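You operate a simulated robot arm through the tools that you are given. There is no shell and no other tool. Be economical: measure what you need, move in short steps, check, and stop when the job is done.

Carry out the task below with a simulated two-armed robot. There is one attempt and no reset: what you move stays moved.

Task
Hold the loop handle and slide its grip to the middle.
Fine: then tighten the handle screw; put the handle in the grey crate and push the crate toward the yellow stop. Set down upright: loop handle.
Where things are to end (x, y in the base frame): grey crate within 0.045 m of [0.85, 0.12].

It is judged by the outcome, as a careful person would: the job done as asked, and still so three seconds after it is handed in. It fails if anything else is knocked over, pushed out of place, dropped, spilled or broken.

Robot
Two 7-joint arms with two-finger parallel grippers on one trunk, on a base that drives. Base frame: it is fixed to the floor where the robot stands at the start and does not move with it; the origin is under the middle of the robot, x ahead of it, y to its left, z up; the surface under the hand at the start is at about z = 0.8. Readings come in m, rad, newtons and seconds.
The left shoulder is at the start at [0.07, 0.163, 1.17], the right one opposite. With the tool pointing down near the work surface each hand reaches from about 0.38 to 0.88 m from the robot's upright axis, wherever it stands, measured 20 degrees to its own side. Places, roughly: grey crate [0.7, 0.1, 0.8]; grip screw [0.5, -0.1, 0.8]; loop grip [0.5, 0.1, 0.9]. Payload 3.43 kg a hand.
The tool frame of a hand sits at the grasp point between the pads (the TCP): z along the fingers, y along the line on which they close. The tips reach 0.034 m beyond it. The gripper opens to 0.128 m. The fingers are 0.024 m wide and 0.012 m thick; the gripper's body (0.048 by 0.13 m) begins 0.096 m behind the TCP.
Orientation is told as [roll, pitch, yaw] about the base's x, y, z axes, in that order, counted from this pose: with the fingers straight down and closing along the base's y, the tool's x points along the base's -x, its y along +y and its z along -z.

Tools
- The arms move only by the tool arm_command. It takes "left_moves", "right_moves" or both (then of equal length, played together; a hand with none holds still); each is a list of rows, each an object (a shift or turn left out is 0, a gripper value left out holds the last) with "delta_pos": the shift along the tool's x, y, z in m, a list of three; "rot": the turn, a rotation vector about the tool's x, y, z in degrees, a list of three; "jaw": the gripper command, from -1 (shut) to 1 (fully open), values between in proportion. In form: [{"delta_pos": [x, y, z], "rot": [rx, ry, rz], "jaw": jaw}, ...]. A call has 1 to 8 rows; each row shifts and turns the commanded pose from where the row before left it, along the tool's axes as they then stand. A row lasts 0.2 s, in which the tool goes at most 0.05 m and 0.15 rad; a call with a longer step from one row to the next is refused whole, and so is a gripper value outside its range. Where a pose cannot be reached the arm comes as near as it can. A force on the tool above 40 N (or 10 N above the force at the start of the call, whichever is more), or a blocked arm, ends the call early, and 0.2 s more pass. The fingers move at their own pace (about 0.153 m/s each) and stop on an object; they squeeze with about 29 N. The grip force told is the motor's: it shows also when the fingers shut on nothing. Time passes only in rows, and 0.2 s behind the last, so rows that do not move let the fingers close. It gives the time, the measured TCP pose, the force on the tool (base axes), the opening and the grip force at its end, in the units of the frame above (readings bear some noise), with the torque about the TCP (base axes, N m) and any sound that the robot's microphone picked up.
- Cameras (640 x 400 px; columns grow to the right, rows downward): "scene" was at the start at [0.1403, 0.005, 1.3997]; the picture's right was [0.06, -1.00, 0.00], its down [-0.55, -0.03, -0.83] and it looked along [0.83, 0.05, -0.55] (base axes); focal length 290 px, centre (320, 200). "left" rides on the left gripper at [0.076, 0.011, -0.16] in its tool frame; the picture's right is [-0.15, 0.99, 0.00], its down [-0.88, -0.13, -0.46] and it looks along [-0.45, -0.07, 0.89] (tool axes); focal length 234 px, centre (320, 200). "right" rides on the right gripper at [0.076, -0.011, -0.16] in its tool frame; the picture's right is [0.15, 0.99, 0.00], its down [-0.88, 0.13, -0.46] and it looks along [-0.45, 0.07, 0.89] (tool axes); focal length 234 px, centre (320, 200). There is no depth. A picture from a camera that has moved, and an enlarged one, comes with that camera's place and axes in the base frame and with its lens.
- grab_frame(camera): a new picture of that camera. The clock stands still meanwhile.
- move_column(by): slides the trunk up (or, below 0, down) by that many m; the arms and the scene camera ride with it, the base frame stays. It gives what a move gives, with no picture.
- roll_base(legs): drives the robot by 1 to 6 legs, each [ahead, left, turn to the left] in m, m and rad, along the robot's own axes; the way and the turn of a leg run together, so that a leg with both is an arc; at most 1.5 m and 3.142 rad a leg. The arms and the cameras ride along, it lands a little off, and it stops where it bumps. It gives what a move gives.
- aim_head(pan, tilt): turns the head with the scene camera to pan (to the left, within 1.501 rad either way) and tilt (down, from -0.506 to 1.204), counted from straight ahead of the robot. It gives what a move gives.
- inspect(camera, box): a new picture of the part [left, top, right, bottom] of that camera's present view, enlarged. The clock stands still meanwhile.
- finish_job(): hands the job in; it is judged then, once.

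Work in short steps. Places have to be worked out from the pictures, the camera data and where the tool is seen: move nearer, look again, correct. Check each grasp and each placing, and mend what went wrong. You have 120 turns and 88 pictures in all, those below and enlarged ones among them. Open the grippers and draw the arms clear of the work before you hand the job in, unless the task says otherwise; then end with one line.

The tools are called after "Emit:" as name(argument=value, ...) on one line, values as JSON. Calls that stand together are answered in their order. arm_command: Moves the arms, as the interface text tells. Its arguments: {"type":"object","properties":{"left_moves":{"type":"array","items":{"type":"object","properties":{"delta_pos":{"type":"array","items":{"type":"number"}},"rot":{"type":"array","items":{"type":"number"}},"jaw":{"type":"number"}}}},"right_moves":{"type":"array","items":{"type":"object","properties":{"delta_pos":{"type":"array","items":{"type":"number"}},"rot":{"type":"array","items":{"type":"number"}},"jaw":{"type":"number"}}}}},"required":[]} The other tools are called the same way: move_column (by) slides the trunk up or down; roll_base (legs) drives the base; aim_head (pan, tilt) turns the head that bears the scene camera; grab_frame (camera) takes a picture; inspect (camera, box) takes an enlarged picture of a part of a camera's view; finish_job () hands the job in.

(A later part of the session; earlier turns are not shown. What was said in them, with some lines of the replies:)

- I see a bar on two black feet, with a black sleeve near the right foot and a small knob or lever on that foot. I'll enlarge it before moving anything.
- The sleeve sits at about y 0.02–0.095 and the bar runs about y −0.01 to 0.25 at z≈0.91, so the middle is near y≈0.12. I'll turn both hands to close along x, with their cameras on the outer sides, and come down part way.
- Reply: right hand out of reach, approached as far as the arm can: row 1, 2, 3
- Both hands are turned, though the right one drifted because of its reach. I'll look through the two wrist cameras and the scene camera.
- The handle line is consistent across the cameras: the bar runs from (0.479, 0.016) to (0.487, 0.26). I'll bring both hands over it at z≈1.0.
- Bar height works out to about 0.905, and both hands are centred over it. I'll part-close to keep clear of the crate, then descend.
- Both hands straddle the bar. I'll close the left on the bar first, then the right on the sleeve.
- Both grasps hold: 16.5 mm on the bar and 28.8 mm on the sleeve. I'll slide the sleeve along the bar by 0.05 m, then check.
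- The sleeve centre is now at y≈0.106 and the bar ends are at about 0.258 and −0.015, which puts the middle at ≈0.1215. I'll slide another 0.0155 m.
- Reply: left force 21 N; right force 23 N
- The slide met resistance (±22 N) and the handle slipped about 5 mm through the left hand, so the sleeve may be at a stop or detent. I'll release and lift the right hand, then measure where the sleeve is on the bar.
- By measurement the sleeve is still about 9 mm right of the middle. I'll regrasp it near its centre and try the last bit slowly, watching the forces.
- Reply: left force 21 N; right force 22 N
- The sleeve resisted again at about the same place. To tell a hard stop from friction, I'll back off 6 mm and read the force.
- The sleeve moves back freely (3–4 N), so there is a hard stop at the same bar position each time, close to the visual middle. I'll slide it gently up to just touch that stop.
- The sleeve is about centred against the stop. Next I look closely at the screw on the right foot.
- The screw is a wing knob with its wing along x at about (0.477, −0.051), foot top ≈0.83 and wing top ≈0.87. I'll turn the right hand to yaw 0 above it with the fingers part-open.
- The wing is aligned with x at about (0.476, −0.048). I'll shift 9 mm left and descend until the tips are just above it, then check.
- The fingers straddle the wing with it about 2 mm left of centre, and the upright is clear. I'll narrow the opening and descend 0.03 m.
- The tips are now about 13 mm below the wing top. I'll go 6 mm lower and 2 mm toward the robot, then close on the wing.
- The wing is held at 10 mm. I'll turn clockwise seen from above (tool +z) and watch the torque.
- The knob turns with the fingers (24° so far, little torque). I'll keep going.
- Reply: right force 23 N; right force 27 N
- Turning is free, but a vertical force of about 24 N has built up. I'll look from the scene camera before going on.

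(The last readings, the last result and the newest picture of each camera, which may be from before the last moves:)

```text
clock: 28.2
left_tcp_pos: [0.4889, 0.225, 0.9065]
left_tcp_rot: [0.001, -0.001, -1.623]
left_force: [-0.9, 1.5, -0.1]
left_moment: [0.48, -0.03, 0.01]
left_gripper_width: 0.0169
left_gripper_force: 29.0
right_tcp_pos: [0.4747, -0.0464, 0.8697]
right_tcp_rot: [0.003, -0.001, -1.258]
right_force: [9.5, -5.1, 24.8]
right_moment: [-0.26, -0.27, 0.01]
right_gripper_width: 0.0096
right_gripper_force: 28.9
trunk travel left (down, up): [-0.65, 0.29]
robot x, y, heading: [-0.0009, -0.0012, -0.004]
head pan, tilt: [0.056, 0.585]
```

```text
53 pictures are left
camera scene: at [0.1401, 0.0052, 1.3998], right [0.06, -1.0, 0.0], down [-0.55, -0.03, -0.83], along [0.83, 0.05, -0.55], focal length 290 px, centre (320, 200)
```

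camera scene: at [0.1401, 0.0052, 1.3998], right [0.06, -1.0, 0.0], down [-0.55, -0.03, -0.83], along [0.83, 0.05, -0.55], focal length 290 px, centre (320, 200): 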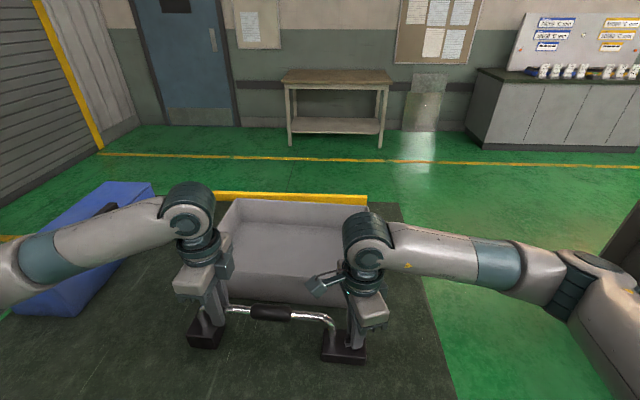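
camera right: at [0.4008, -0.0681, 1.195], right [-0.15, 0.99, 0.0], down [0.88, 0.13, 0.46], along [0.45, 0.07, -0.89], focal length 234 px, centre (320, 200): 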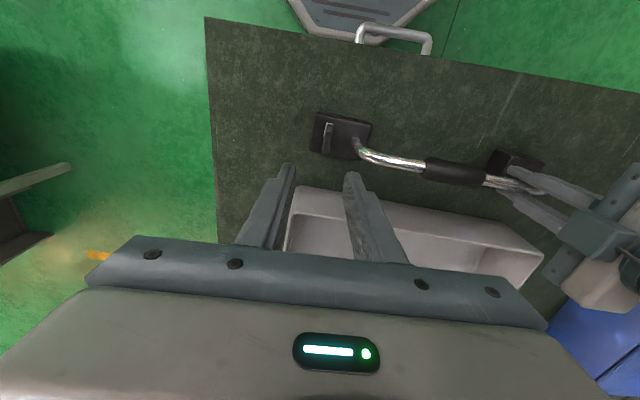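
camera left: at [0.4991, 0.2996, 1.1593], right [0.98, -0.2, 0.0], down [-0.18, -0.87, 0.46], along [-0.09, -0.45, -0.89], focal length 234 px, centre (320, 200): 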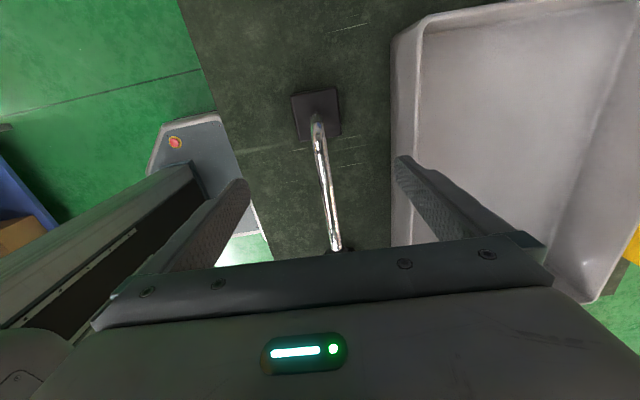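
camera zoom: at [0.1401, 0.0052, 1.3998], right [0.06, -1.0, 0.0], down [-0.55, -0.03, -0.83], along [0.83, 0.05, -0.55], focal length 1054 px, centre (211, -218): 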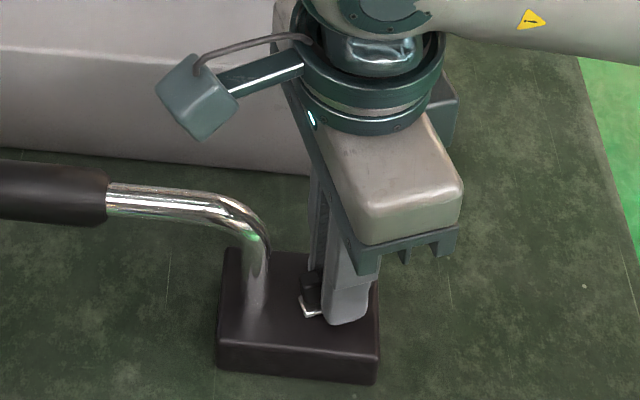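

Nothing is fouled, and the pointer is swinging toward the bar. I'll continue clockwise.

Emit:
arm_command(right_moves=[{"rot": [0, 0, 6]}, {"rot": [0, 0, 6]}, {"rot": [0, 0, 6]}, {}])

Emit:
arm_command(right_moves=[{"rot": [0, 0, 6]}, {"rot": [0, 0, 6]}, {}])

```text
clock: 29.2
left_tcp_pos: [0.488, 0.2249, 0.9074]
left_tcp_rot: [0.0, -0.003, -1.62]
left_force: [0.6, 0.2, 0.7]
left_moment: [0.09, -0.02, 0.09]
left_gripper_width: 0.0167
left_gripper_force: 28.5
right_tcp_pos: [0.4728, -0.0458, 0.8697]
right_tcp_rot: [-0.001, 0.0, -1.575]
right_force: [8.8, 0.4, 26.1]
right_moment: [0.03, -0.19, 0.01]
right_gripper_width: 0.0098
right_gripper_force: 29.4
trunk travel left (down, up): [-0.65, 0.29]
robot x, y, heading: [0.0046, -0.0018, -0.0]
head pan, tilt: [0.056, 0.585]
```

```text
clock: 30.0
left_tcp_pos: [0.4858, 0.2245, 0.9065]
left_tcp_rot: [0.003, -0.002, -1.621]
left_force: [3.3, -1.0, 0.0]
left_moment: [-0.12, -0.04, 0.03]
left_gripper_width: 0.0163
left_gripper_force: 29.5
right_tcp_pos: [0.4734, -0.0452, 0.8701]
right_tcp_rot: [-0.001, -0.002, -1.779]
right_force: [0.1, 0.9, 22.8]
right_moment: [0.31, 0.0, 0.96]
right_gripper_width: 0.0127
right_gripper_force: 28.9
trunk travel left (down, up): [-0.65, 0.29]
robot x, y, heading: [-0.0026, -0.001, 0.003]
head pan, tilt: [0.056, 0.585]
```

Torque rose to about 1 N m and the fingers spread slightly, so the knob seems to have reached its stop near 95–100°. I'll check the picture.

Emit:
inspect(camera="right", box=[220, 90, 420, 260])

```text
2.35 times, centred on (320, 175) of right
camera zoom: at [0.4782, 0.0305, 1.0294], right [1.0, -0.06, 0.0], down [-0.06, -0.89, 0.46], along [-0.03, -0.45, -0.89], focal length 551 px, centre (320, 259)
```

zoom: 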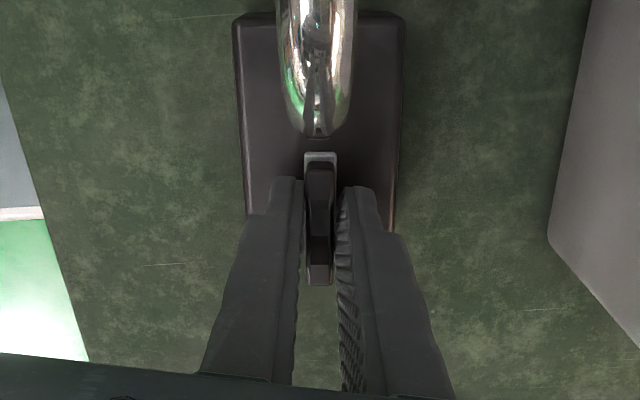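

The knob stopped with the pointer in line with the bar, so it is tight. I'll open the right hand, lift off, and rotate back to square.

Emit:
arm_command(right_moves=[{"jaw": -0.45}, {}, {"delta_pos": [0, 0, -0.03]}, {"delta_pos": [0, 0, -0.04]}, {"delta_pos": [0, 0, -0.04], "rot": [0, 0, -5]}, {"rot": [0, 0, -5], "delta_pos": [0, 0, -0.04]}, {}])

Emit:
grab_frame(camera="right")

Emit:
grab_frame(camera="scene")

```text
clock: 31.6
left_tcp_pos: [0.4879, 0.2238, 0.9076]
left_tcp_rot: [0.0, 0.001, -1.622]
left_force: [-1.8, 0.1, -0.7]
left_moment: [-0.06, -0.03, -0.27]
left_gripper_width: 0.0165
left_gripper_force: 28.7
right_tcp_pos: [0.4754, -0.0459, 1.0205]
right_tcp_rot: [-0.001, 0.0, -1.605]
right_force: [0.0, 0.0, 0.1]
right_moment: [-0.03, 0.02, 0.0]
right_gripper_width: 0.035
right_gripper_force: 0.1
trunk travel left (down, up): [-0.65, 0.29]
robot x, y, heading: [-0.0017, 0.0006, 0.004]
head pan, tilt: [0.056, 0.585]
```

```text
51 pictures are left
camera right: at [0.467, 0.0307, 1.1794], right [0.99, 0.11, 0.0], down [0.1, -0.88, 0.46], along [0.05, -0.45, -0.89], focal length 234 px, centre (320, 200)
```

right: 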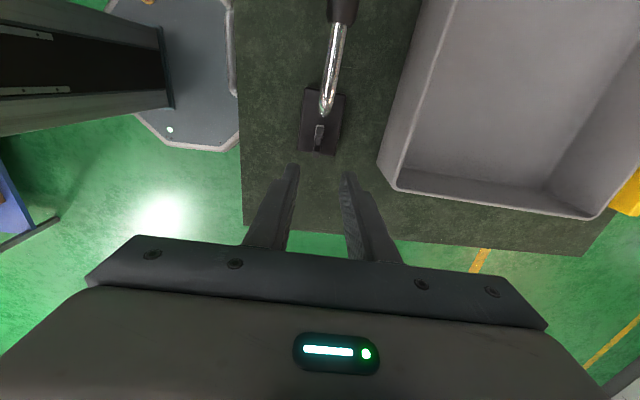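

```text
50 pictures are left
camera scene: at [0.1408, 0.0052, 1.3996], right [0.06, -1.0, 0.0], down [-0.55, -0.03, -0.83], along [0.83, 0.05, -0.55], focal length 290 px, centre (320, 200)
```

scene: 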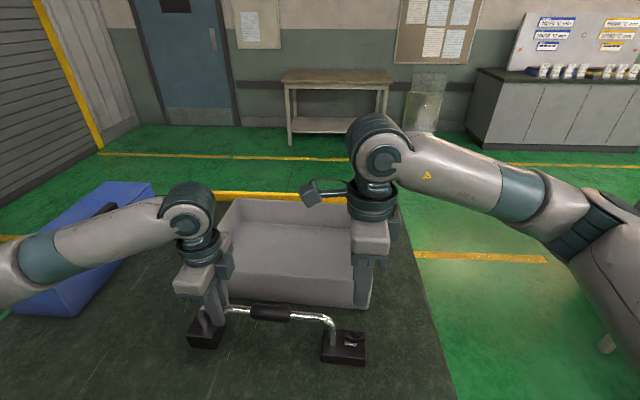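

The pointer now lies along the bar and the screw is tight. I'll bring the right hand onto the bar at y≈0.05, between bend and sleeve, for a two-handed lift.

Emit:
arm_command(right_moves=[{"delta_pos": [0.048, 0.0015, 0], "jaw": -0.25}, {"delta_pos": [0.048, 0.0015, 0]}, {"delta_pos": [0, 0, 0.03]}, {"delta_pos": [0, 0, 0.035]}, {"delta_pos": [0, 0, 0.035]}, {"delta_pos": [0, 0, 0.015]}, {}])

Emit:
inspect(camera="scene", box=[170, 190, 390, 370])

```text
clock: 33.2
left_tcp_pos: [0.4886, 0.2244, 0.9062]
left_tcp_rot: [-0.001, -0.001, -1.622]
left_force: [-0.3, -1.1, -0.4]
left_moment: [0.16, 0.0, -0.05]
left_gripper_width: 0.0166
left_gripper_force: 28.7
right_tcp_pos: [0.4819, 0.0489, 0.9036]
right_tcp_rot: [0.001, 0.001, -1.605]
right_force: [-0.3, 1.0, 0.0]
right_moment: [0.0, 0.05, 0.0]
right_gripper_width: 0.0482
right_gripper_force: 0.1
trunk travel left (down, up): [-0.65, 0.29]
robot x, y, heading: [-0.0027, -0.0026, 0.0]
head pan, tilt: [0.056, 0.585]
```

```text
2.22 times, centred on (280, 280) of scene
camera zoom: at [0.1407, 0.005, 1.3996], right [0.06, -1.0, 0.0], down [-0.55, -0.03, -0.83], along [0.83, 0.05, -0.55], focal length 644 px, centre (409, 22)
```

zoom: 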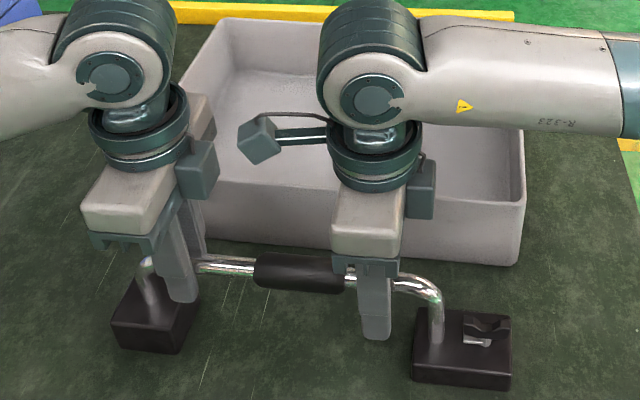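

The right hand straddles the bar. I'll close it and lift both hands together a little.

Emit:
arm_command(left_moves=[{}, {}, {}, {"delta_pos": [0, 0, -0.01]}, {"delta_pos": [0, 0, -0.02]}, {}], right_moves=[{"jaw": -1}, {}, {}, {"delta_pos": [0, 0, -0.01]}, {"delta_pos": [0, 0, -0.02]}, {}])

Emit:
inspect(camera="scene", box=[170, 190, 390, 370])

```text
clock: 34.6
left_tcp_pos: [0.4872, 0.2231, 0.9367]
left_tcp_rot: [0.001, -0.003, -1.623]
left_force: [-2.4, -1.5, 6.1]
left_moment: [-0.87, 0.02, 0.19]
left_gripper_width: 0.0165
left_gripper_force: 28.8
right_tcp_pos: [0.4808, 0.0487, 0.9338]
right_tcp_rot: [-0.001, -0.002, -1.605]
right_force: [1.1, 2.8, -13.7]
right_moment: [-0.69, 0.03, -0.51]
right_gripper_width: 0.0171
right_gripper_force: 28.9
trunk travel left (down, up): [-0.65, 0.29]
robot x, y, heading: [-0.0023, 0.0017, -0.001]
head pan, tilt: [0.056, 0.585]
```

```text
2.22 times, centred on (280, 280) of scene
camera zoom: at [0.1415, 0.0054, 1.3995], right [0.06, -1.0, 0.0], down [-0.55, -0.03, -0.83], along [0.83, 0.05, -0.55], focal length 644 px, centre (409, 22)
```

zoom: 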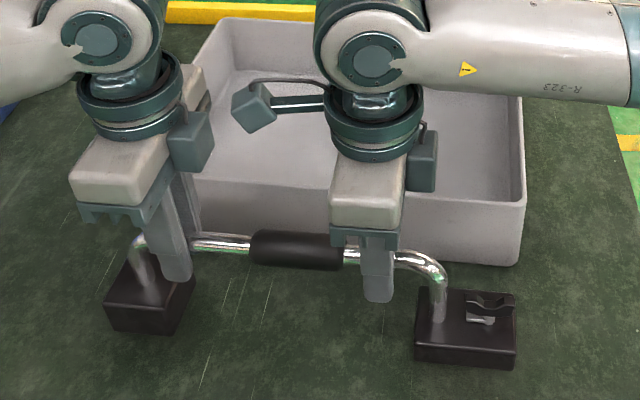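

The handle is up and level, about 0.8 kg. I'll raise both hands another 0.12 m to clear the rim.

Emit:
arm_command(left_moves=[{"delta_pos": [0, 0, -0.025]}, {"delta_pos": [0, 0, -0.025]}, {"delta_pos": [0, 0, -0.025]}, {"delta_pos": [0, 0, -0.025]}, {"delta_pos": [0, 0, -0.02]}, {}], right_moves=[{"delta_pos": [0, 0, -0.025]}, {"delta_pos": [0, 0, -0.025]}, {"delta_pos": [0, 0, -0.025]}, {"delta_pos": [0, 0, -0.025]}, {"delta_pos": [0, 0, -0.02]}, {}])

Emit:
arm_command(left_moves=[{"delta_pos": [0.0015, 0.03, 0]}, {"delta_pos": [0.0015, 0.03, 0]}, {"delta_pos": [0.0015, 0.03, 0]}, {"delta_pos": [0.0015, 0.03, 0]}, {"delta_pos": [0.0015, 0.03, 0]}, {"delta_pos": [0.0015, 0.03, 0]}, {"delta_pos": [0.0015, 0.03, 0]}, {}], right_moves=[{"delta_pos": [0.001, 0.03, 0]}, {"delta_pos": [0.001, 0.03, 0]}, {"delta_pos": [0.001, 0.03, 0]}, {"delta_pos": [0.001, 0.03, 0]}, {"delta_pos": [0.001, 0.03, 0]}, {"delta_pos": [0.001, 0.03, 0]}, {"delta_pos": [0.001, 0.03, 0]}, {}])

Emit:
grab_frame(camera="scene")

Emit:
grab_frame(camera="left")

Emit:
grab_frame(camera="right")

```text
clock: 36.0
left_tcp_pos: [0.4873, 0.224, 1.0559]
left_tcp_rot: [-0.003, -0.001, -1.62]
left_force: [6.3, 8.7, 0.0]
left_moment: [-0.3, -0.04, 0.84]
left_gripper_width: 0.0168
left_gripper_force: 28.9
right_tcp_pos: [0.48, 0.0498, 1.0559]
right_tcp_rot: [-0.002, -0.001, -1.605]
right_force: [-6.1, -8.5, -7.0]
right_moment: [-0.16, 0.07, 0.19]
right_gripper_width: 0.0168
right_gripper_force: 29.2
trunk travel left (down, up): [-0.65, 0.29]
robot x, y, heading: [-0.0015, -0.0021, -0.001]
head pan, tilt: [0.056, 0.585]
```

```text
clock: 37.8
left_tcp_pos: [0.6983, 0.2247, 1.0556]
left_tcp_rot: [0.0, -0.001, -1.624]
left_force: [3.5, -17.5, -7.0]
left_moment: [0.22, -0.01, 0.72]
left_gripper_width: 0.017
left_gripper_force: 29.1
right_tcp_pos: [0.6924, 0.0466, 1.0518]
right_tcp_rot: [-0.001, 0.001, -1.604]
right_force: [-4.3, 19.1, -0.2]
right_moment: [0.36, -0.05, 0.06]
right_gripper_width: 0.0165
right_gripper_force: 28.4
trunk travel left (down, up): [-0.65, 0.29]
robot x, y, heading: [0.0009, -0.0021, -0.002]
head pan, tilt: [0.056, 0.585]
```

```text
47 pictures are left
camera scene: at [0.1404, 0.0052, 1.3997], right [0.06, -1.0, 0.0], down [-0.55, -0.03, -0.83], along [0.83, 0.05, -0.55], focal length 290 px, centre (320, 200)
```

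scene: 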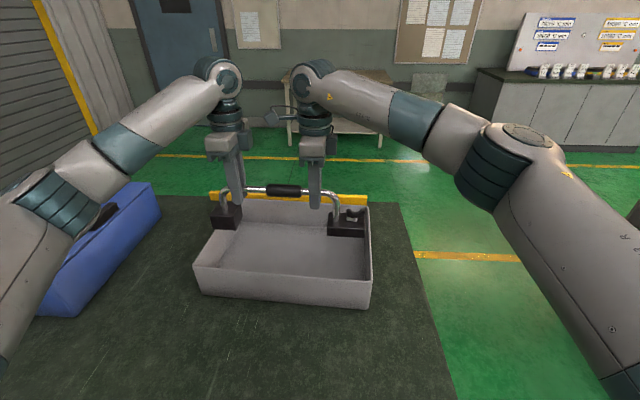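

```text
46 pictures are left
camera left: at [0.7139, 0.2997, 1.2152], right [0.98, -0.2, 0.0], down [-0.18, -0.87, 0.46], along [-0.09, -0.45, -0.89], focal length 234 px, centre (320, 200)
```

left: 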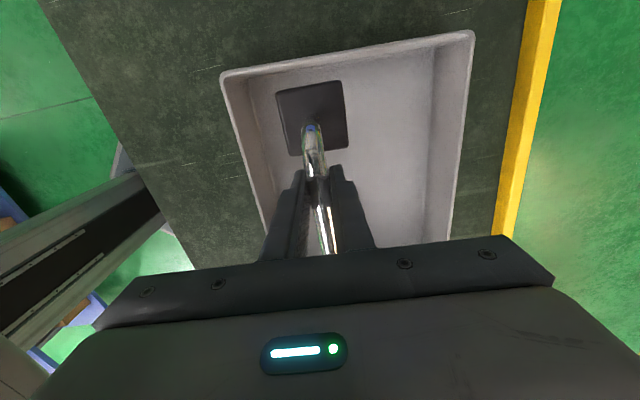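

```text
45 pictures are left
camera right: at [0.6844, 0.1227, 1.212], right [0.99, 0.11, 0.0], down [0.1, -0.88, 0.45], along [0.05, -0.45, -0.89], focal length 234 px, centre (320, 200)
```

right: 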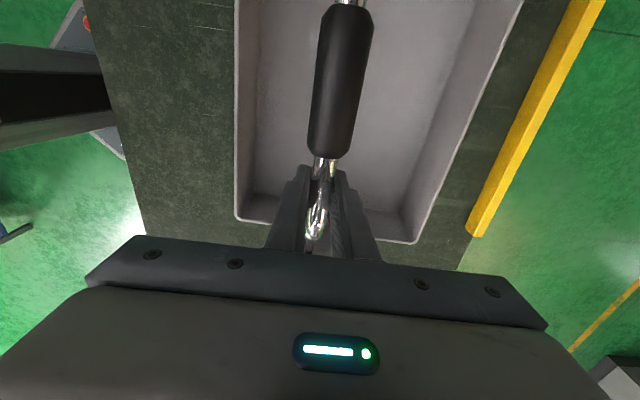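

The handle is over the crate. The corners put the crate centre at ≈(0.7375, 0.113), with roughly 1 cm of clearance at each handle end. I'll move +x 0.04 and +y 0.002, then lower 0.09.

Emit:
arm_command(left_moves=[{"delta_pos": [0.003, 0.02, 0]}, {"delta_pos": [0.003, 0.02, 0]}, {"delta_pos": [0, 0, 0.02]}, {"delta_pos": [0, 0, 0.02]}, {"delta_pos": [0, 0, 0.02]}, {"delta_pos": [0, 0, 0.02]}, {"delta_pos": [0, 0, 0.01]}, {}], right_moves=[{"delta_pos": [0.004, 0.02, 0]}, {"delta_pos": [0.003, 0.02, 0]}, {"delta_pos": [0, 0, 0.02]}, {"delta_pos": [0, 0, 0.02]}, {"delta_pos": [0, 0, 0.02]}, {"delta_pos": [0, 0, 0.02]}, {"delta_pos": [0, 0, 0.01]}, {}])

Emit:
inspect(camera="scene", box=[180, 150, 390, 320])

Emit:
grab_frame(camera="left")

```text
clock: 39.6
left_tcp_pos: [0.7396, 0.2302, 0.9643]
left_tcp_rot: [0.0, 0.0, -1.622]
left_force: [-3.4, 12.5, 2.6]
left_moment: [-0.67, 0.04, -0.04]
left_gripper_width: 0.0167
left_gripper_force: 29.0
right_tcp_pos: [0.7312, 0.0524, 0.9651]
right_tcp_rot: [-0.002, -0.002, -1.609]
right_force: [3.9, -12.6, -11.6]
right_moment: [-0.51, 0.04, -0.67]
right_gripper_width: 0.0169
right_gripper_force: 28.9
trunk travel left (down, up): [-0.65, 0.29]
robot x, y, heading: [0.0017, 0.0006, 0.004]
head pan, tilt: [0.056, 0.585]
```

```text
2.35 times, centred on (285, 235) of scene
camera zoom: at [0.1414, 0.005, 1.3996], right [0.06, -1.0, 0.0], down [-0.55, -0.03, -0.83], along [0.83, 0.05, -0.55], focal length 682 px, centre (402, 118)
```

zoom: 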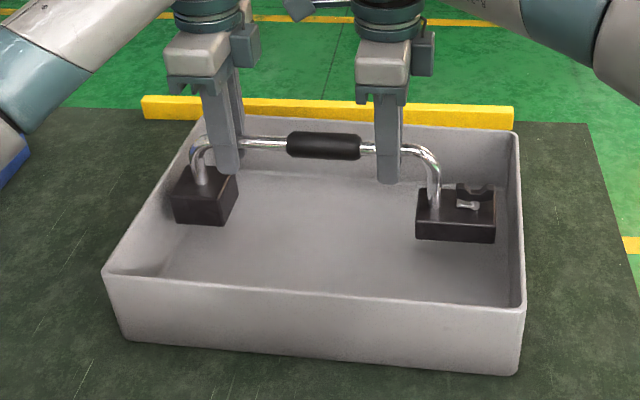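

```text
43 pictures are left
camera left: at [0.7554, 0.3044, 1.125], right [0.98, -0.2, 0.0], down [-0.17, -0.87, 0.46], along [-0.09, -0.45, -0.89], focal length 234 px, centre (320, 200)
```

left: 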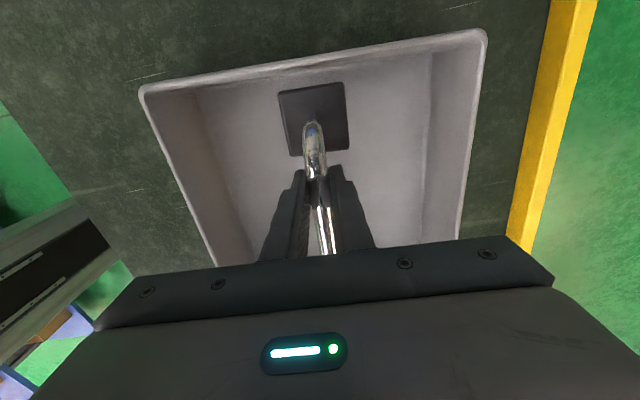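

The feet are inside the walls, with the handle about 3 mm left of centre. I'll shift −y 3 mm and lower until contact.

Emit:
arm_command(left_moves=[{"delta_pos": [-0.003, 0, 0.01]}, {"delta_pos": [0, 0, 0.012]}, {"delta_pos": [0, 0, 0.012]}, {"delta_pos": [0, 0, 0.008]}, {"delta_pos": [0, 0, 0.004]}, {}], right_moves=[{"delta_pos": [-0.003, 0, 0.01]}, {"delta_pos": [0, 0, 0.012]}, {"delta_pos": [0, 0, 0.012]}, {"delta_pos": [0, 0, 0.008]}, {"delta_pos": [0, 0, 0.004]}, {}])

Emit:
inspect(camera="scene", box=[180, 150, 390, 320])

```text
clock: 41.0
left_tcp_pos: [0.7392, 0.2257, 0.9205]
left_tcp_rot: [-0.001, 0.001, -1.623]
left_force: [2.6, 17.2, -7.6]
left_moment: [0.35, -0.04, 0.52]
left_gripper_width: 0.0167
left_gripper_force: 28.7
right_tcp_pos: [0.7317, 0.0514, 0.9186]
right_tcp_rot: [0.0, 0.001, -1.607]
right_force: [-2.8, -18.2, -0.3]
right_moment: [0.44, -0.02, -0.19]
right_gripper_width: 0.0169
right_gripper_force: 29.0
trunk travel left (down, up): [-0.65, 0.29]
robot x, y, heading: [0.0011, 0.0025, 0.002]
head pan, tilt: [0.056, 0.585]
```

```text
2.35 times, centred on (285, 235) of scene
camera zoom: at [0.1415, 0.0051, 1.3996], right [0.06, -1.0, 0.0], down [-0.55, -0.03, -0.83], along [0.83, 0.05, -0.55], focal length 682 px, centre (402, 118)
```

zoom: 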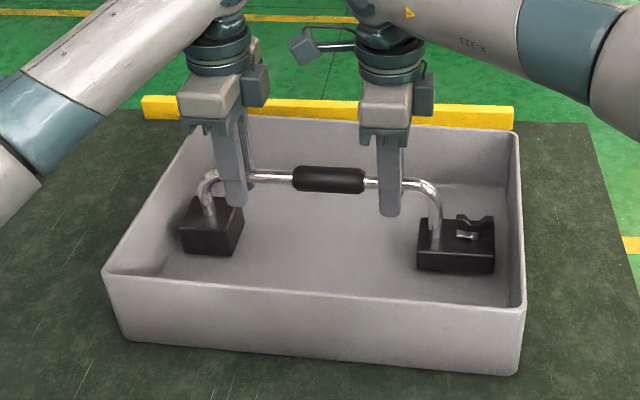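

Both feet are well inside, about 1 cm above the floor. I'll lower in 3 mm steps to contact.

Emit:
arm_command(left_moves=[{"delta_pos": [0, 0, 0.003]}, {"delta_pos": [0, 0, 0.003]}, {"delta_pos": [0, 0, 0.003]}, {}], right_moves=[{"delta_pos": [0, 0, 0.003]}, {"delta_pos": [0, 0, 0.003]}, {"delta_pos": [0, 0, 0.003]}, {}])

```text
clock: 42.0
left_tcp_pos: [0.7384, 0.2242, 0.914]
left_tcp_rot: [0.003, -0.002, -1.623]
left_force: [1.5, 9.7, 7.9]
left_moment: [-0.06, -0.07, 0.23]
left_gripper_width: 0.0167
left_gripper_force: 28.6
right_tcp_pos: [0.7306, 0.0521, 0.912]
right_tcp_rot: [0.005, 0.001, -1.607]
right_force: [6.6, -9.7, 9.9]
right_moment: [-0.48, -0.07, -0.51]
right_gripper_width: 0.0168
right_gripper_force: 28.9
trunk travel left (down, up): [-0.65, 0.29]
robot x, y, heading: [0.001, -0.0019, 0.0]
head pan, tilt: [0.056, 0.585]
```

Both hands now read upward contact force, so the feet are on the crate floor. I'll open both hands a little and draw straight up.

Emit:
arm_command(left_moves=[{"jaw": -0.3}, {}, {}, {"delta_pos": [0, 0, -0.03]}, {"delta_pos": [0, 0, -0.04]}, {"delta_pos": [0, 0, -0.04]}, {"delta_pos": [0, 0, -0.04]}, {}], right_moves=[{"jaw": -0.3}, {}, {}, {"delta_pos": [0, 0, -0.03]}, {"delta_pos": [0, 0, -0.04]}, {"delta_pos": [0, 0, -0.04]}, {"delta_pos": [0, 0, -0.04]}, {}])

Emit:
grab_frame(camera="scene")

Emit:
inspect(camera="scene", box=[180, 150, 390, 320])

```text
clock: 43.8
left_tcp_pos: [0.7397, 0.2279, 1.0637]
left_tcp_rot: [-0.002, 0.001, -1.622]
left_force: [1.0, 0.5, -0.4]
left_moment: [0.0, 0.04, -0.01]
left_gripper_width: 0.0449
left_gripper_force: 0.1
right_tcp_pos: [0.7311, 0.0511, 1.0622]
right_tcp_rot: [-0.004, -0.001, -1.605]
right_force: [0.4, -0.3, 0.8]
right_moment: [0.01, 0.01, 0.0]
right_gripper_width: 0.0446
right_gripper_force: 0.1
trunk travel left (down, up): [-0.65, 0.29]
robot x, y, heading: [0.0008, -0.0001, 0.005]
head pan, tilt: [0.056, 0.585]
```

```text
41 pictures are left
camera scene: at [0.1418, 0.0053, 1.3995], right [0.06, -1.0, 0.0], down [-0.55, -0.03, -0.83], along [0.83, 0.05, -0.55], focal length 290 px, centre (320, 200)
```

scene: 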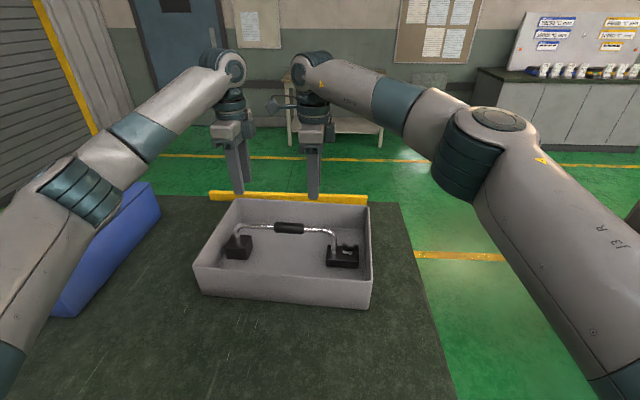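

```text
2.35 times, centred on (285, 235) of scene
camera zoom: at [0.1418, 0.0053, 1.3995], right [0.06, -1.0, 0.0], down [-0.55, -0.03, -0.83], along [0.83, 0.05, -0.55], focal length 682 px, centre (402, 118)
```

zoom: 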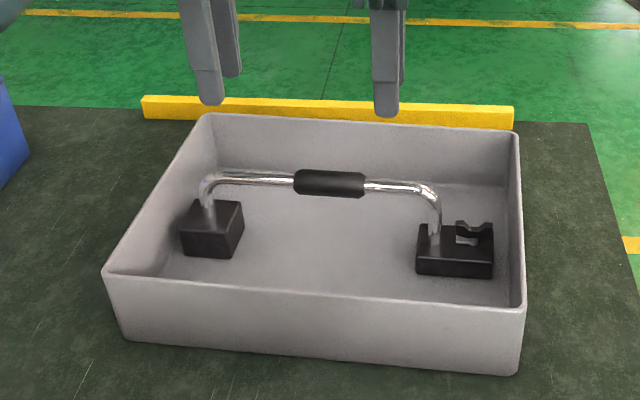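

The handle stands upright in the crate and the crate hasn't moved. I'll draw both hands back to x≈0.54 in front of the near wall and close the fingers for pushing.

Emit:
arm_command(left_moves=[{"delta_pos": [-0.0016, -0.0325, -0.005], "jaw": -1}, {"delta_pos": [-0.0016, -0.0325, 0]}, {"delta_pos": [-0.0016, -0.0325, 0]}, {"delta_pos": [-0.0016, -0.0325, 0]}, {"delta_pos": [-0.0016, -0.0325, 0]}, {"delta_pos": [-0.0016, -0.0325, 0]}, {}], right_moves=[{"delta_pos": [-0.0036, -0.032, -0.005], "jaw": -1}, {"delta_pos": [-0.0036, -0.032, 0]}, {"delta_pos": [-0.0036, -0.032, 0]}, {"delta_pos": [-0.0036, -0.032, 0]}, {"delta_pos": [-0.0036, -0.032, 0]}, {"delta_pos": [-0.0036, -0.032, 0]}, {}])

Emit:
arm_command(left_moves=[{"delta_pos": [0, 0, 0.04]}, {"delta_pos": [0, 0, 0.04]}, {"delta_pos": [0, 0, 0.04]}, {"delta_pos": [0, 0, 0.04]}, {"delta_pos": [0, 0, 0.03]}, {}], right_moves=[{"delta_pos": [0, 0, 0.04]}, {"delta_pos": [0, 0, 0.04]}, {"delta_pos": [0, 0, 0.04]}, {"delta_pos": [0, 0, 0.04]}, {"delta_pos": [0, 0, 0.03]}, {}])

Emit:
grab_frame(camera="scene")

```text
clock: 45.4
left_tcp_pos: [0.5416, 0.2234, 1.0647]
left_tcp_rot: [-0.001, 0.001, -1.623]
left_force: [0.1, 0.5, -0.1]
left_moment: [-0.01, -0.03, 0.0]
left_gripper_width: 0.0
left_gripper_force: 29.6
right_tcp_pos: [0.538, 0.0339, 1.0666]
right_tcp_rot: [-0.002, 0.001, -1.605]
right_force: [0.1, 0.1, -0.5]
right_moment: [0.03, 0.05, -0.04]
right_gripper_width: 0.0
right_gripper_force: 29.3
trunk travel left (down, up): [-0.65, 0.29]
robot x, y, heading: [-0.0012, -0.0002, -0.001]
head pan, tilt: [0.056, 0.585]
```

```text
clock: 46.8
left_tcp_pos: [0.5401, 0.2281, 0.8752]
left_tcp_rot: [0.001, 0.001, -1.62]
left_force: [0.6, 0.0, -0.3]
left_moment: [-0.02, -0.01, 0.02]
left_gripper_width: 0.0
left_gripper_force: 29.2
right_tcp_pos: [0.5406, 0.0376, 0.8748]
right_tcp_rot: [0.0, -0.001, -1.608]
right_force: [0.2, 0.5, 0.1]
right_moment: [0.01, -0.01, 0.01]
right_gripper_width: 0.0001
right_gripper_force: 29.0
trunk travel left (down, up): [-0.65, 0.29]
robot x, y, heading: [-0.0058, -0.0031, 0.005]
head pan, tilt: [0.056, 0.585]
```

```text
39 pictures are left
camera scene: at [0.1401, 0.005, 1.3997], right [0.06, -1.0, 0.0], down [-0.55, -0.03, -0.83], along [0.83, 0.05, -0.55], focal length 290 px, centre (320, 200)
```

scene: 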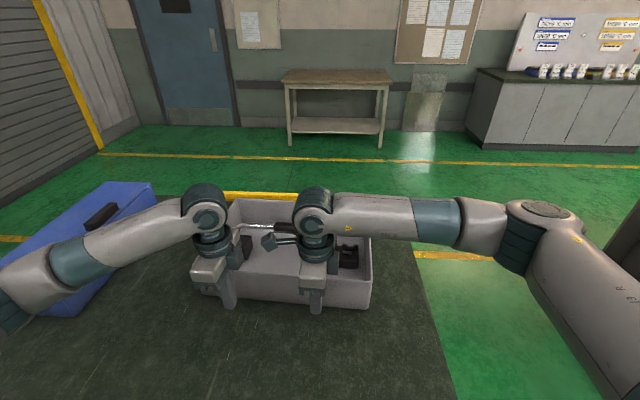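

Both closed hands are in front of the near wall. I'll push gently forward, first ~0.09 m to make contact and start sliding.

Emit:
arm_command(left_moves=[{"delta_pos": [0.0006, 0.0125, 0]}, {"delta_pos": [0.0006, 0.0125, 0]}, {"delta_pos": [0.0006, 0.0125, 0]}, {"delta_pos": [0.0006, 0.0125, 0]}, {"delta_pos": [0.0006, 0.0125, 0]}, {"delta_pos": [0.0006, 0.0125, 0]}, {"delta_pos": [0.0006, 0.0125, 0]}, {}], right_moves=[{"delta_pos": [0.0005, 0.0125, 0]}, {"delta_pos": [0.0005, 0.0125, 0]}, {"delta_pos": [0.0005, 0.0125, 0]}, {"delta_pos": [0.0005, 0.0125, 0]}, {"delta_pos": [0.0005, 0.0125, 0]}, {"delta_pos": [0.0005, 0.0125, 0]}, {"delta_pos": [0.0005, 0.0125, 0]}, {}])

Emit:
grab_frame(camera="scene")

```text
clock: 48.6
left_tcp_pos: [0.6315, 0.2269, 0.8757]
left_tcp_rot: [0.001, 0.001, -1.62]
left_force: [-1.4, -0.1, 1.2]
left_moment: [-0.02, -0.05, 0.01]
left_gripper_width: 0.0
left_gripper_force: 29.4
right_tcp_pos: [0.6252, 0.036, 0.8781]
right_tcp_rot: [0.0, 0.001, -1.605]
right_force: [-0.6, -0.5, 0.1]
right_moment: [0.0, -0.04, 0.03]
right_gripper_width: 0.0
right_gripper_force: 28.6
trunk travel left (down, up): [-0.65, 0.29]
robot x, y, heading: [-0.0017, 0.0013, -0.002]
head pan, tilt: [0.056, 0.585]
```

```text
38 pictures are left
camera scene: at [0.1399, 0.005, 1.3998], right [0.06, -1.0, 0.0], down [-0.55, -0.03, -0.83], along [0.83, 0.05, -0.55], focal length 290 px, centre (320, 200)
```

scene: 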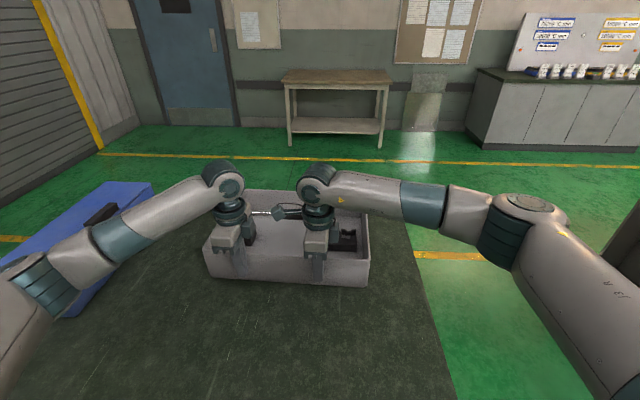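

The crate slides smoothly and is now at roughly x≈0.79–0.80. I'll push another 0.05 m.

Emit:
arm_command(left_moves=[{"delta_pos": [0.0005, 0.01, 0]}, {"delta_pos": [0.0005, 0.01, 0]}, {"delta_pos": [0.0005, 0.01, 0]}, {"delta_pos": [0.0005, 0.01, 0]}, {"delta_pos": [0.0005, 0.01, 0]}, {}], right_moves=[{"delta_pos": [0.0004, 0.01, 0]}, {"delta_pos": [0.0004, 0.01, 0]}, {"delta_pos": [0.0004, 0.01, 0]}, {"delta_pos": [0.0004, 0.01, 0]}, {"delta_pos": [0.0004, 0.01, 0]}, {}])

Emit:
arm_command(left_moves=[{"delta_pos": [0, -0.02, 0]}, {"delta_pos": [0, -0.04, 0]}, {"delta_pos": [0, -0.04, -0.02]}, {"delta_pos": [0, -0.04, -0.04]}, {"delta_pos": [0.03, 0, -0.04]}, {"delta_pos": [0.045, 0, -0.02]}, {"delta_pos": [0.045, 0, 0]}, {}], right_moves=[{"delta_pos": [0, -0.02, 0]}, {"delta_pos": [0, -0.04, 0]}, {"delta_pos": [0, -0.04, -0.02]}, {"delta_pos": [0, -0.04, -0.04]}, {"delta_pos": [-0.03, 0, -0.04]}, {"delta_pos": [-0.045, 0, -0.02]}, {"delta_pos": [-0.045, 0, 0]}, {}])

Emit:
grab_frame(camera="scene")

Emit:
inspect(camera="scene", box=[190, 160, 390, 300])

```text
clock: 50.0
left_tcp_pos: [0.681, 0.2265, 0.8762]
left_tcp_rot: [0.0, 0.001, -1.624]
left_force: [0.3, 0.3, -0.3]
left_moment: [-0.01, 0.04, 0.04]
left_gripper_width: 0.0004
left_gripper_force: 29.1
right_tcp_pos: [0.6761, 0.038, 0.8769]
right_tcp_rot: [0.0, 0.0, -1.605]
right_force: [-3.4, -0.6, -1.2]
right_moment: [0.0, -0.08, 0.04]
right_gripper_width: 0.0
right_gripper_force: 29.0
trunk travel left (down, up): [-0.65, 0.29]
robot x, y, heading: [0.003, -0.0032, 0.005]
head pan, tilt: [0.056, 0.585]
```

```text
refused: row 4 steps farther than a row can; nothing moved
```

```text
37 pictures are left
camera scene: at [0.1401, 0.0051, 1.3997], right [0.06, -1.0, 0.0], down [-0.55, -0.03, -0.83], along [0.83, 0.05, -0.55], focal length 290 px, centre (320, 200)
```

scene: 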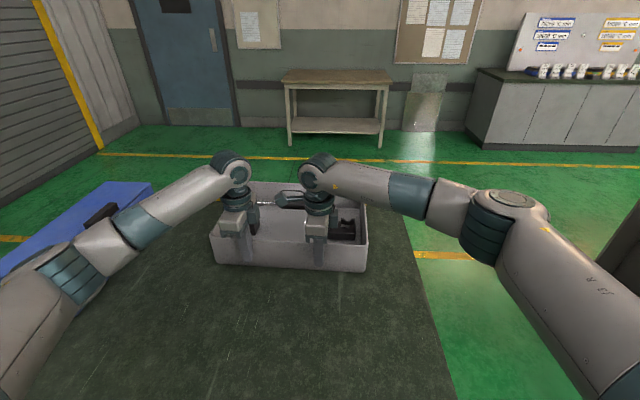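

```text
2.86 times, centred on (290, 230) of scene
camera zoom: at [0.1401, 0.0051, 1.3997], right [0.06, -1.0, 0.0], down [-0.55, -0.03, -0.83], along [0.83, 0.05, -0.55], focal length 828 px, centre (406, 114)
```

zoom: 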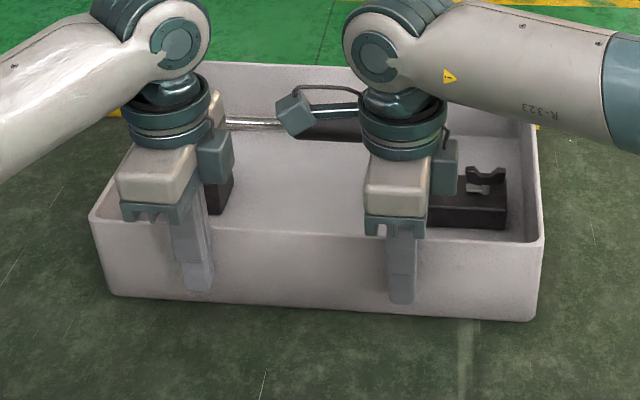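

The crate centre is now about x≈0.84–0.85. I'll back both hands off horizontally in smaller steps, then raise and spread them.

Emit:
arm_command(left_moves=[{"delta_pos": [0, -0.02, 0]}, {"delta_pos": [0, -0.04, 0]}, {"delta_pos": [0, -0.04, 0]}, {"delta_pos": [0, -0.02, -0.035]}, {"delta_pos": [0, 0, -0.045]}, {"delta_pos": [0.02, 0, -0.04]}, {"delta_pos": [0.04, 0, -0.02]}, {"delta_pos": [0.04, 0, -0.02]}], right_moves=[{"delta_pos": [0, -0.02, 0]}, {"delta_pos": [0, -0.04, 0]}, {"delta_pos": [0, -0.04, 0]}, {"delta_pos": [0, -0.02, -0.035]}, {"delta_pos": [0, 0, -0.045]}, {"delta_pos": [-0.02, 0, -0.04]}, {"delta_pos": [-0.04, 0, -0.02]}, {"delta_pos": [-0.04, 0, -0.02]}])

Emit:
inspect(camera="scene", box=[190, 160, 390, 300])

Emit:
grab_frame(camera="scene")

```text
clock: 51.8
left_tcp_pos: [0.5677, 0.3321, 1.0384]
left_tcp_rot: [0.002, 0.0, -1.623]
left_force: [-0.2, 0.2, -0.6]
left_moment: [-0.01, -0.04, 0.0]
left_gripper_width: 0.0001
left_gripper_force: 29.1
right_tcp_pos: [0.5528, -0.0563, 1.0377]
right_tcp_rot: [0.0, -0.001, -1.604]
right_force: [-0.4, 0.3, 0.6]
right_moment: [0.04, -0.03, -0.02]
right_gripper_width: 0.0001
right_gripper_force: 28.8
trunk travel left (down, up): [-0.65, 0.29]
robot x, y, heading: [0.0008, 0.0011, -0.0]
head pan, tilt: [0.056, 0.585]
```

```text
2.86 times, centred on (290, 230) of scene
camera zoom: at [0.1388, 0.0045, 1.3998], right [0.06, -1.0, 0.0], down [-0.55, -0.03, -0.83], along [0.83, 0.05, -0.55], focal length 828 px, centre (406, 114)
```

zoom: 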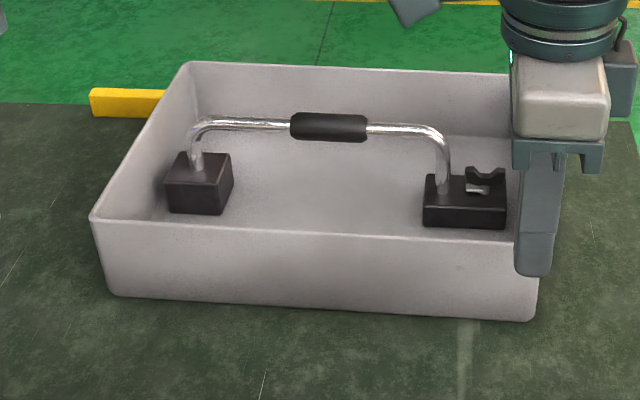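

```text
34 pictures are left
camera scene: at [0.1388, 0.0045, 1.3998], right [0.06, -1.0, 0.0], down [-0.55, -0.03, -0.83], along [0.83, 0.05, -0.55], focal length 290 px, centre (320, 200)
```

scene: 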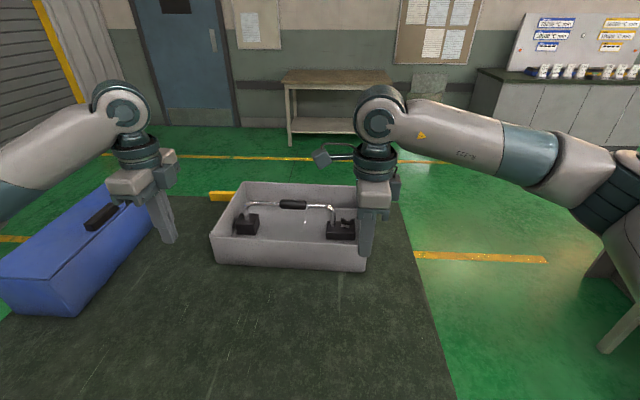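

The crate is at about (0.85, 0.12) and both hands are clear. I'll look once more at the sleeve, the screw and the bar for any visible stop collar.

Emit:
inspect(camera="scene", box=[240, 190, 360, 245])

```text
5.33 times, centred on (300, 218) of scene
camera zoom: at [0.1388, 0.0045, 1.3998], right [0.06, -1.0, 0.0], down [-0.55, -0.03, -0.83], along [0.83, 0.05, -0.55], focal length 1546 px, centre (427, 107)
```

zoom: 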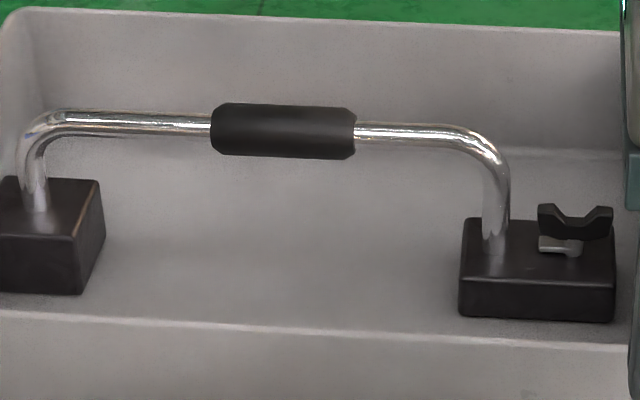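

The sleeve, the tightened screw and the upright handle all look right, and nothing else was disturbed. I'll raise the hands, draw them back and open the grippers.

Emit:
arm_command(left_moves=[{"delta_pos": [0, -0.02, -0.04]}, {"delta_pos": [0, -0.02, -0.04]}, {"delta_pos": [0, -0.02, -0.04]}, {"jaw": 1}, {}, {}, {}, {}], right_moves=[{"delta_pos": [0, -0.02, -0.04]}, {"delta_pos": [0, -0.02, -0.04]}, {"delta_pos": [-0.03, -0.02, -0.03]}, {"jaw": 1}, {}, {}, {}, {}])

Emit:
grab_frame(camera="scene")

```text
clock: 53.6
left_tcp_pos: [0.5069, 0.3333, 1.1567]
left_tcp_rot: [0.0, -0.001, -1.621]
left_force: [-0.1, 0.1, -1.0]
left_moment: [-0.03, 0.01, -0.01]
left_gripper_width: 0.1277
left_gripper_force: 0.1
right_tcp_pos: [0.4921, -0.0852, 1.1448]
right_tcp_rot: [-0.001, -0.001, -1.605]
right_force: [-0.2, 0.5, -0.9]
right_moment: [0.05, 0.0, -0.04]
right_gripper_width: 0.128
right_gripper_force: 0.0
trunk travel left (down, up): [-0.65, 0.29]
robot x, y, heading: [-0.0008, -0.0008, 0.001]
head pan, tilt: [0.056, 0.585]
```

```text
32 pictures are left
camera scene: at [0.14, 0.0047, 1.3997], right [0.06, -1.0, 0.0], down [-0.55, -0.03, -0.83], along [0.83, 0.05, -0.55], focal length 290 px, centre (320, 200)
```

scene: 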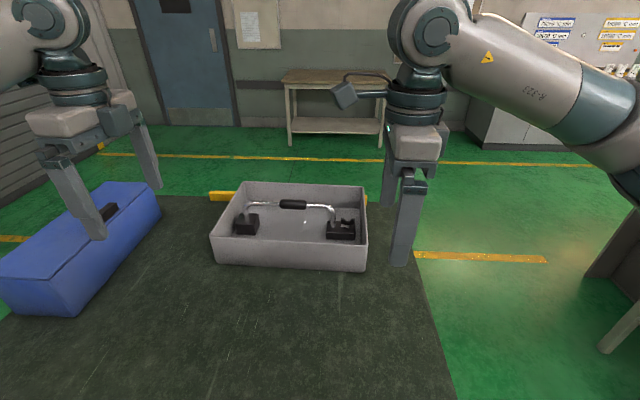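

The crate is in place, the handle is upright inside it, and the grippers are open and clear, so I'm handing in.

Emit:
finish_job()

```text
The job is handed in.
```

The job is handed in, but the grip is about 1 cm short of the bar's exact middle, because it met a hard stop there. The screw is turned clockwise to its stop, the handle stands upright in the grey crate, and the crate is at about (0.85, 0.12), as estimated from the pictures.
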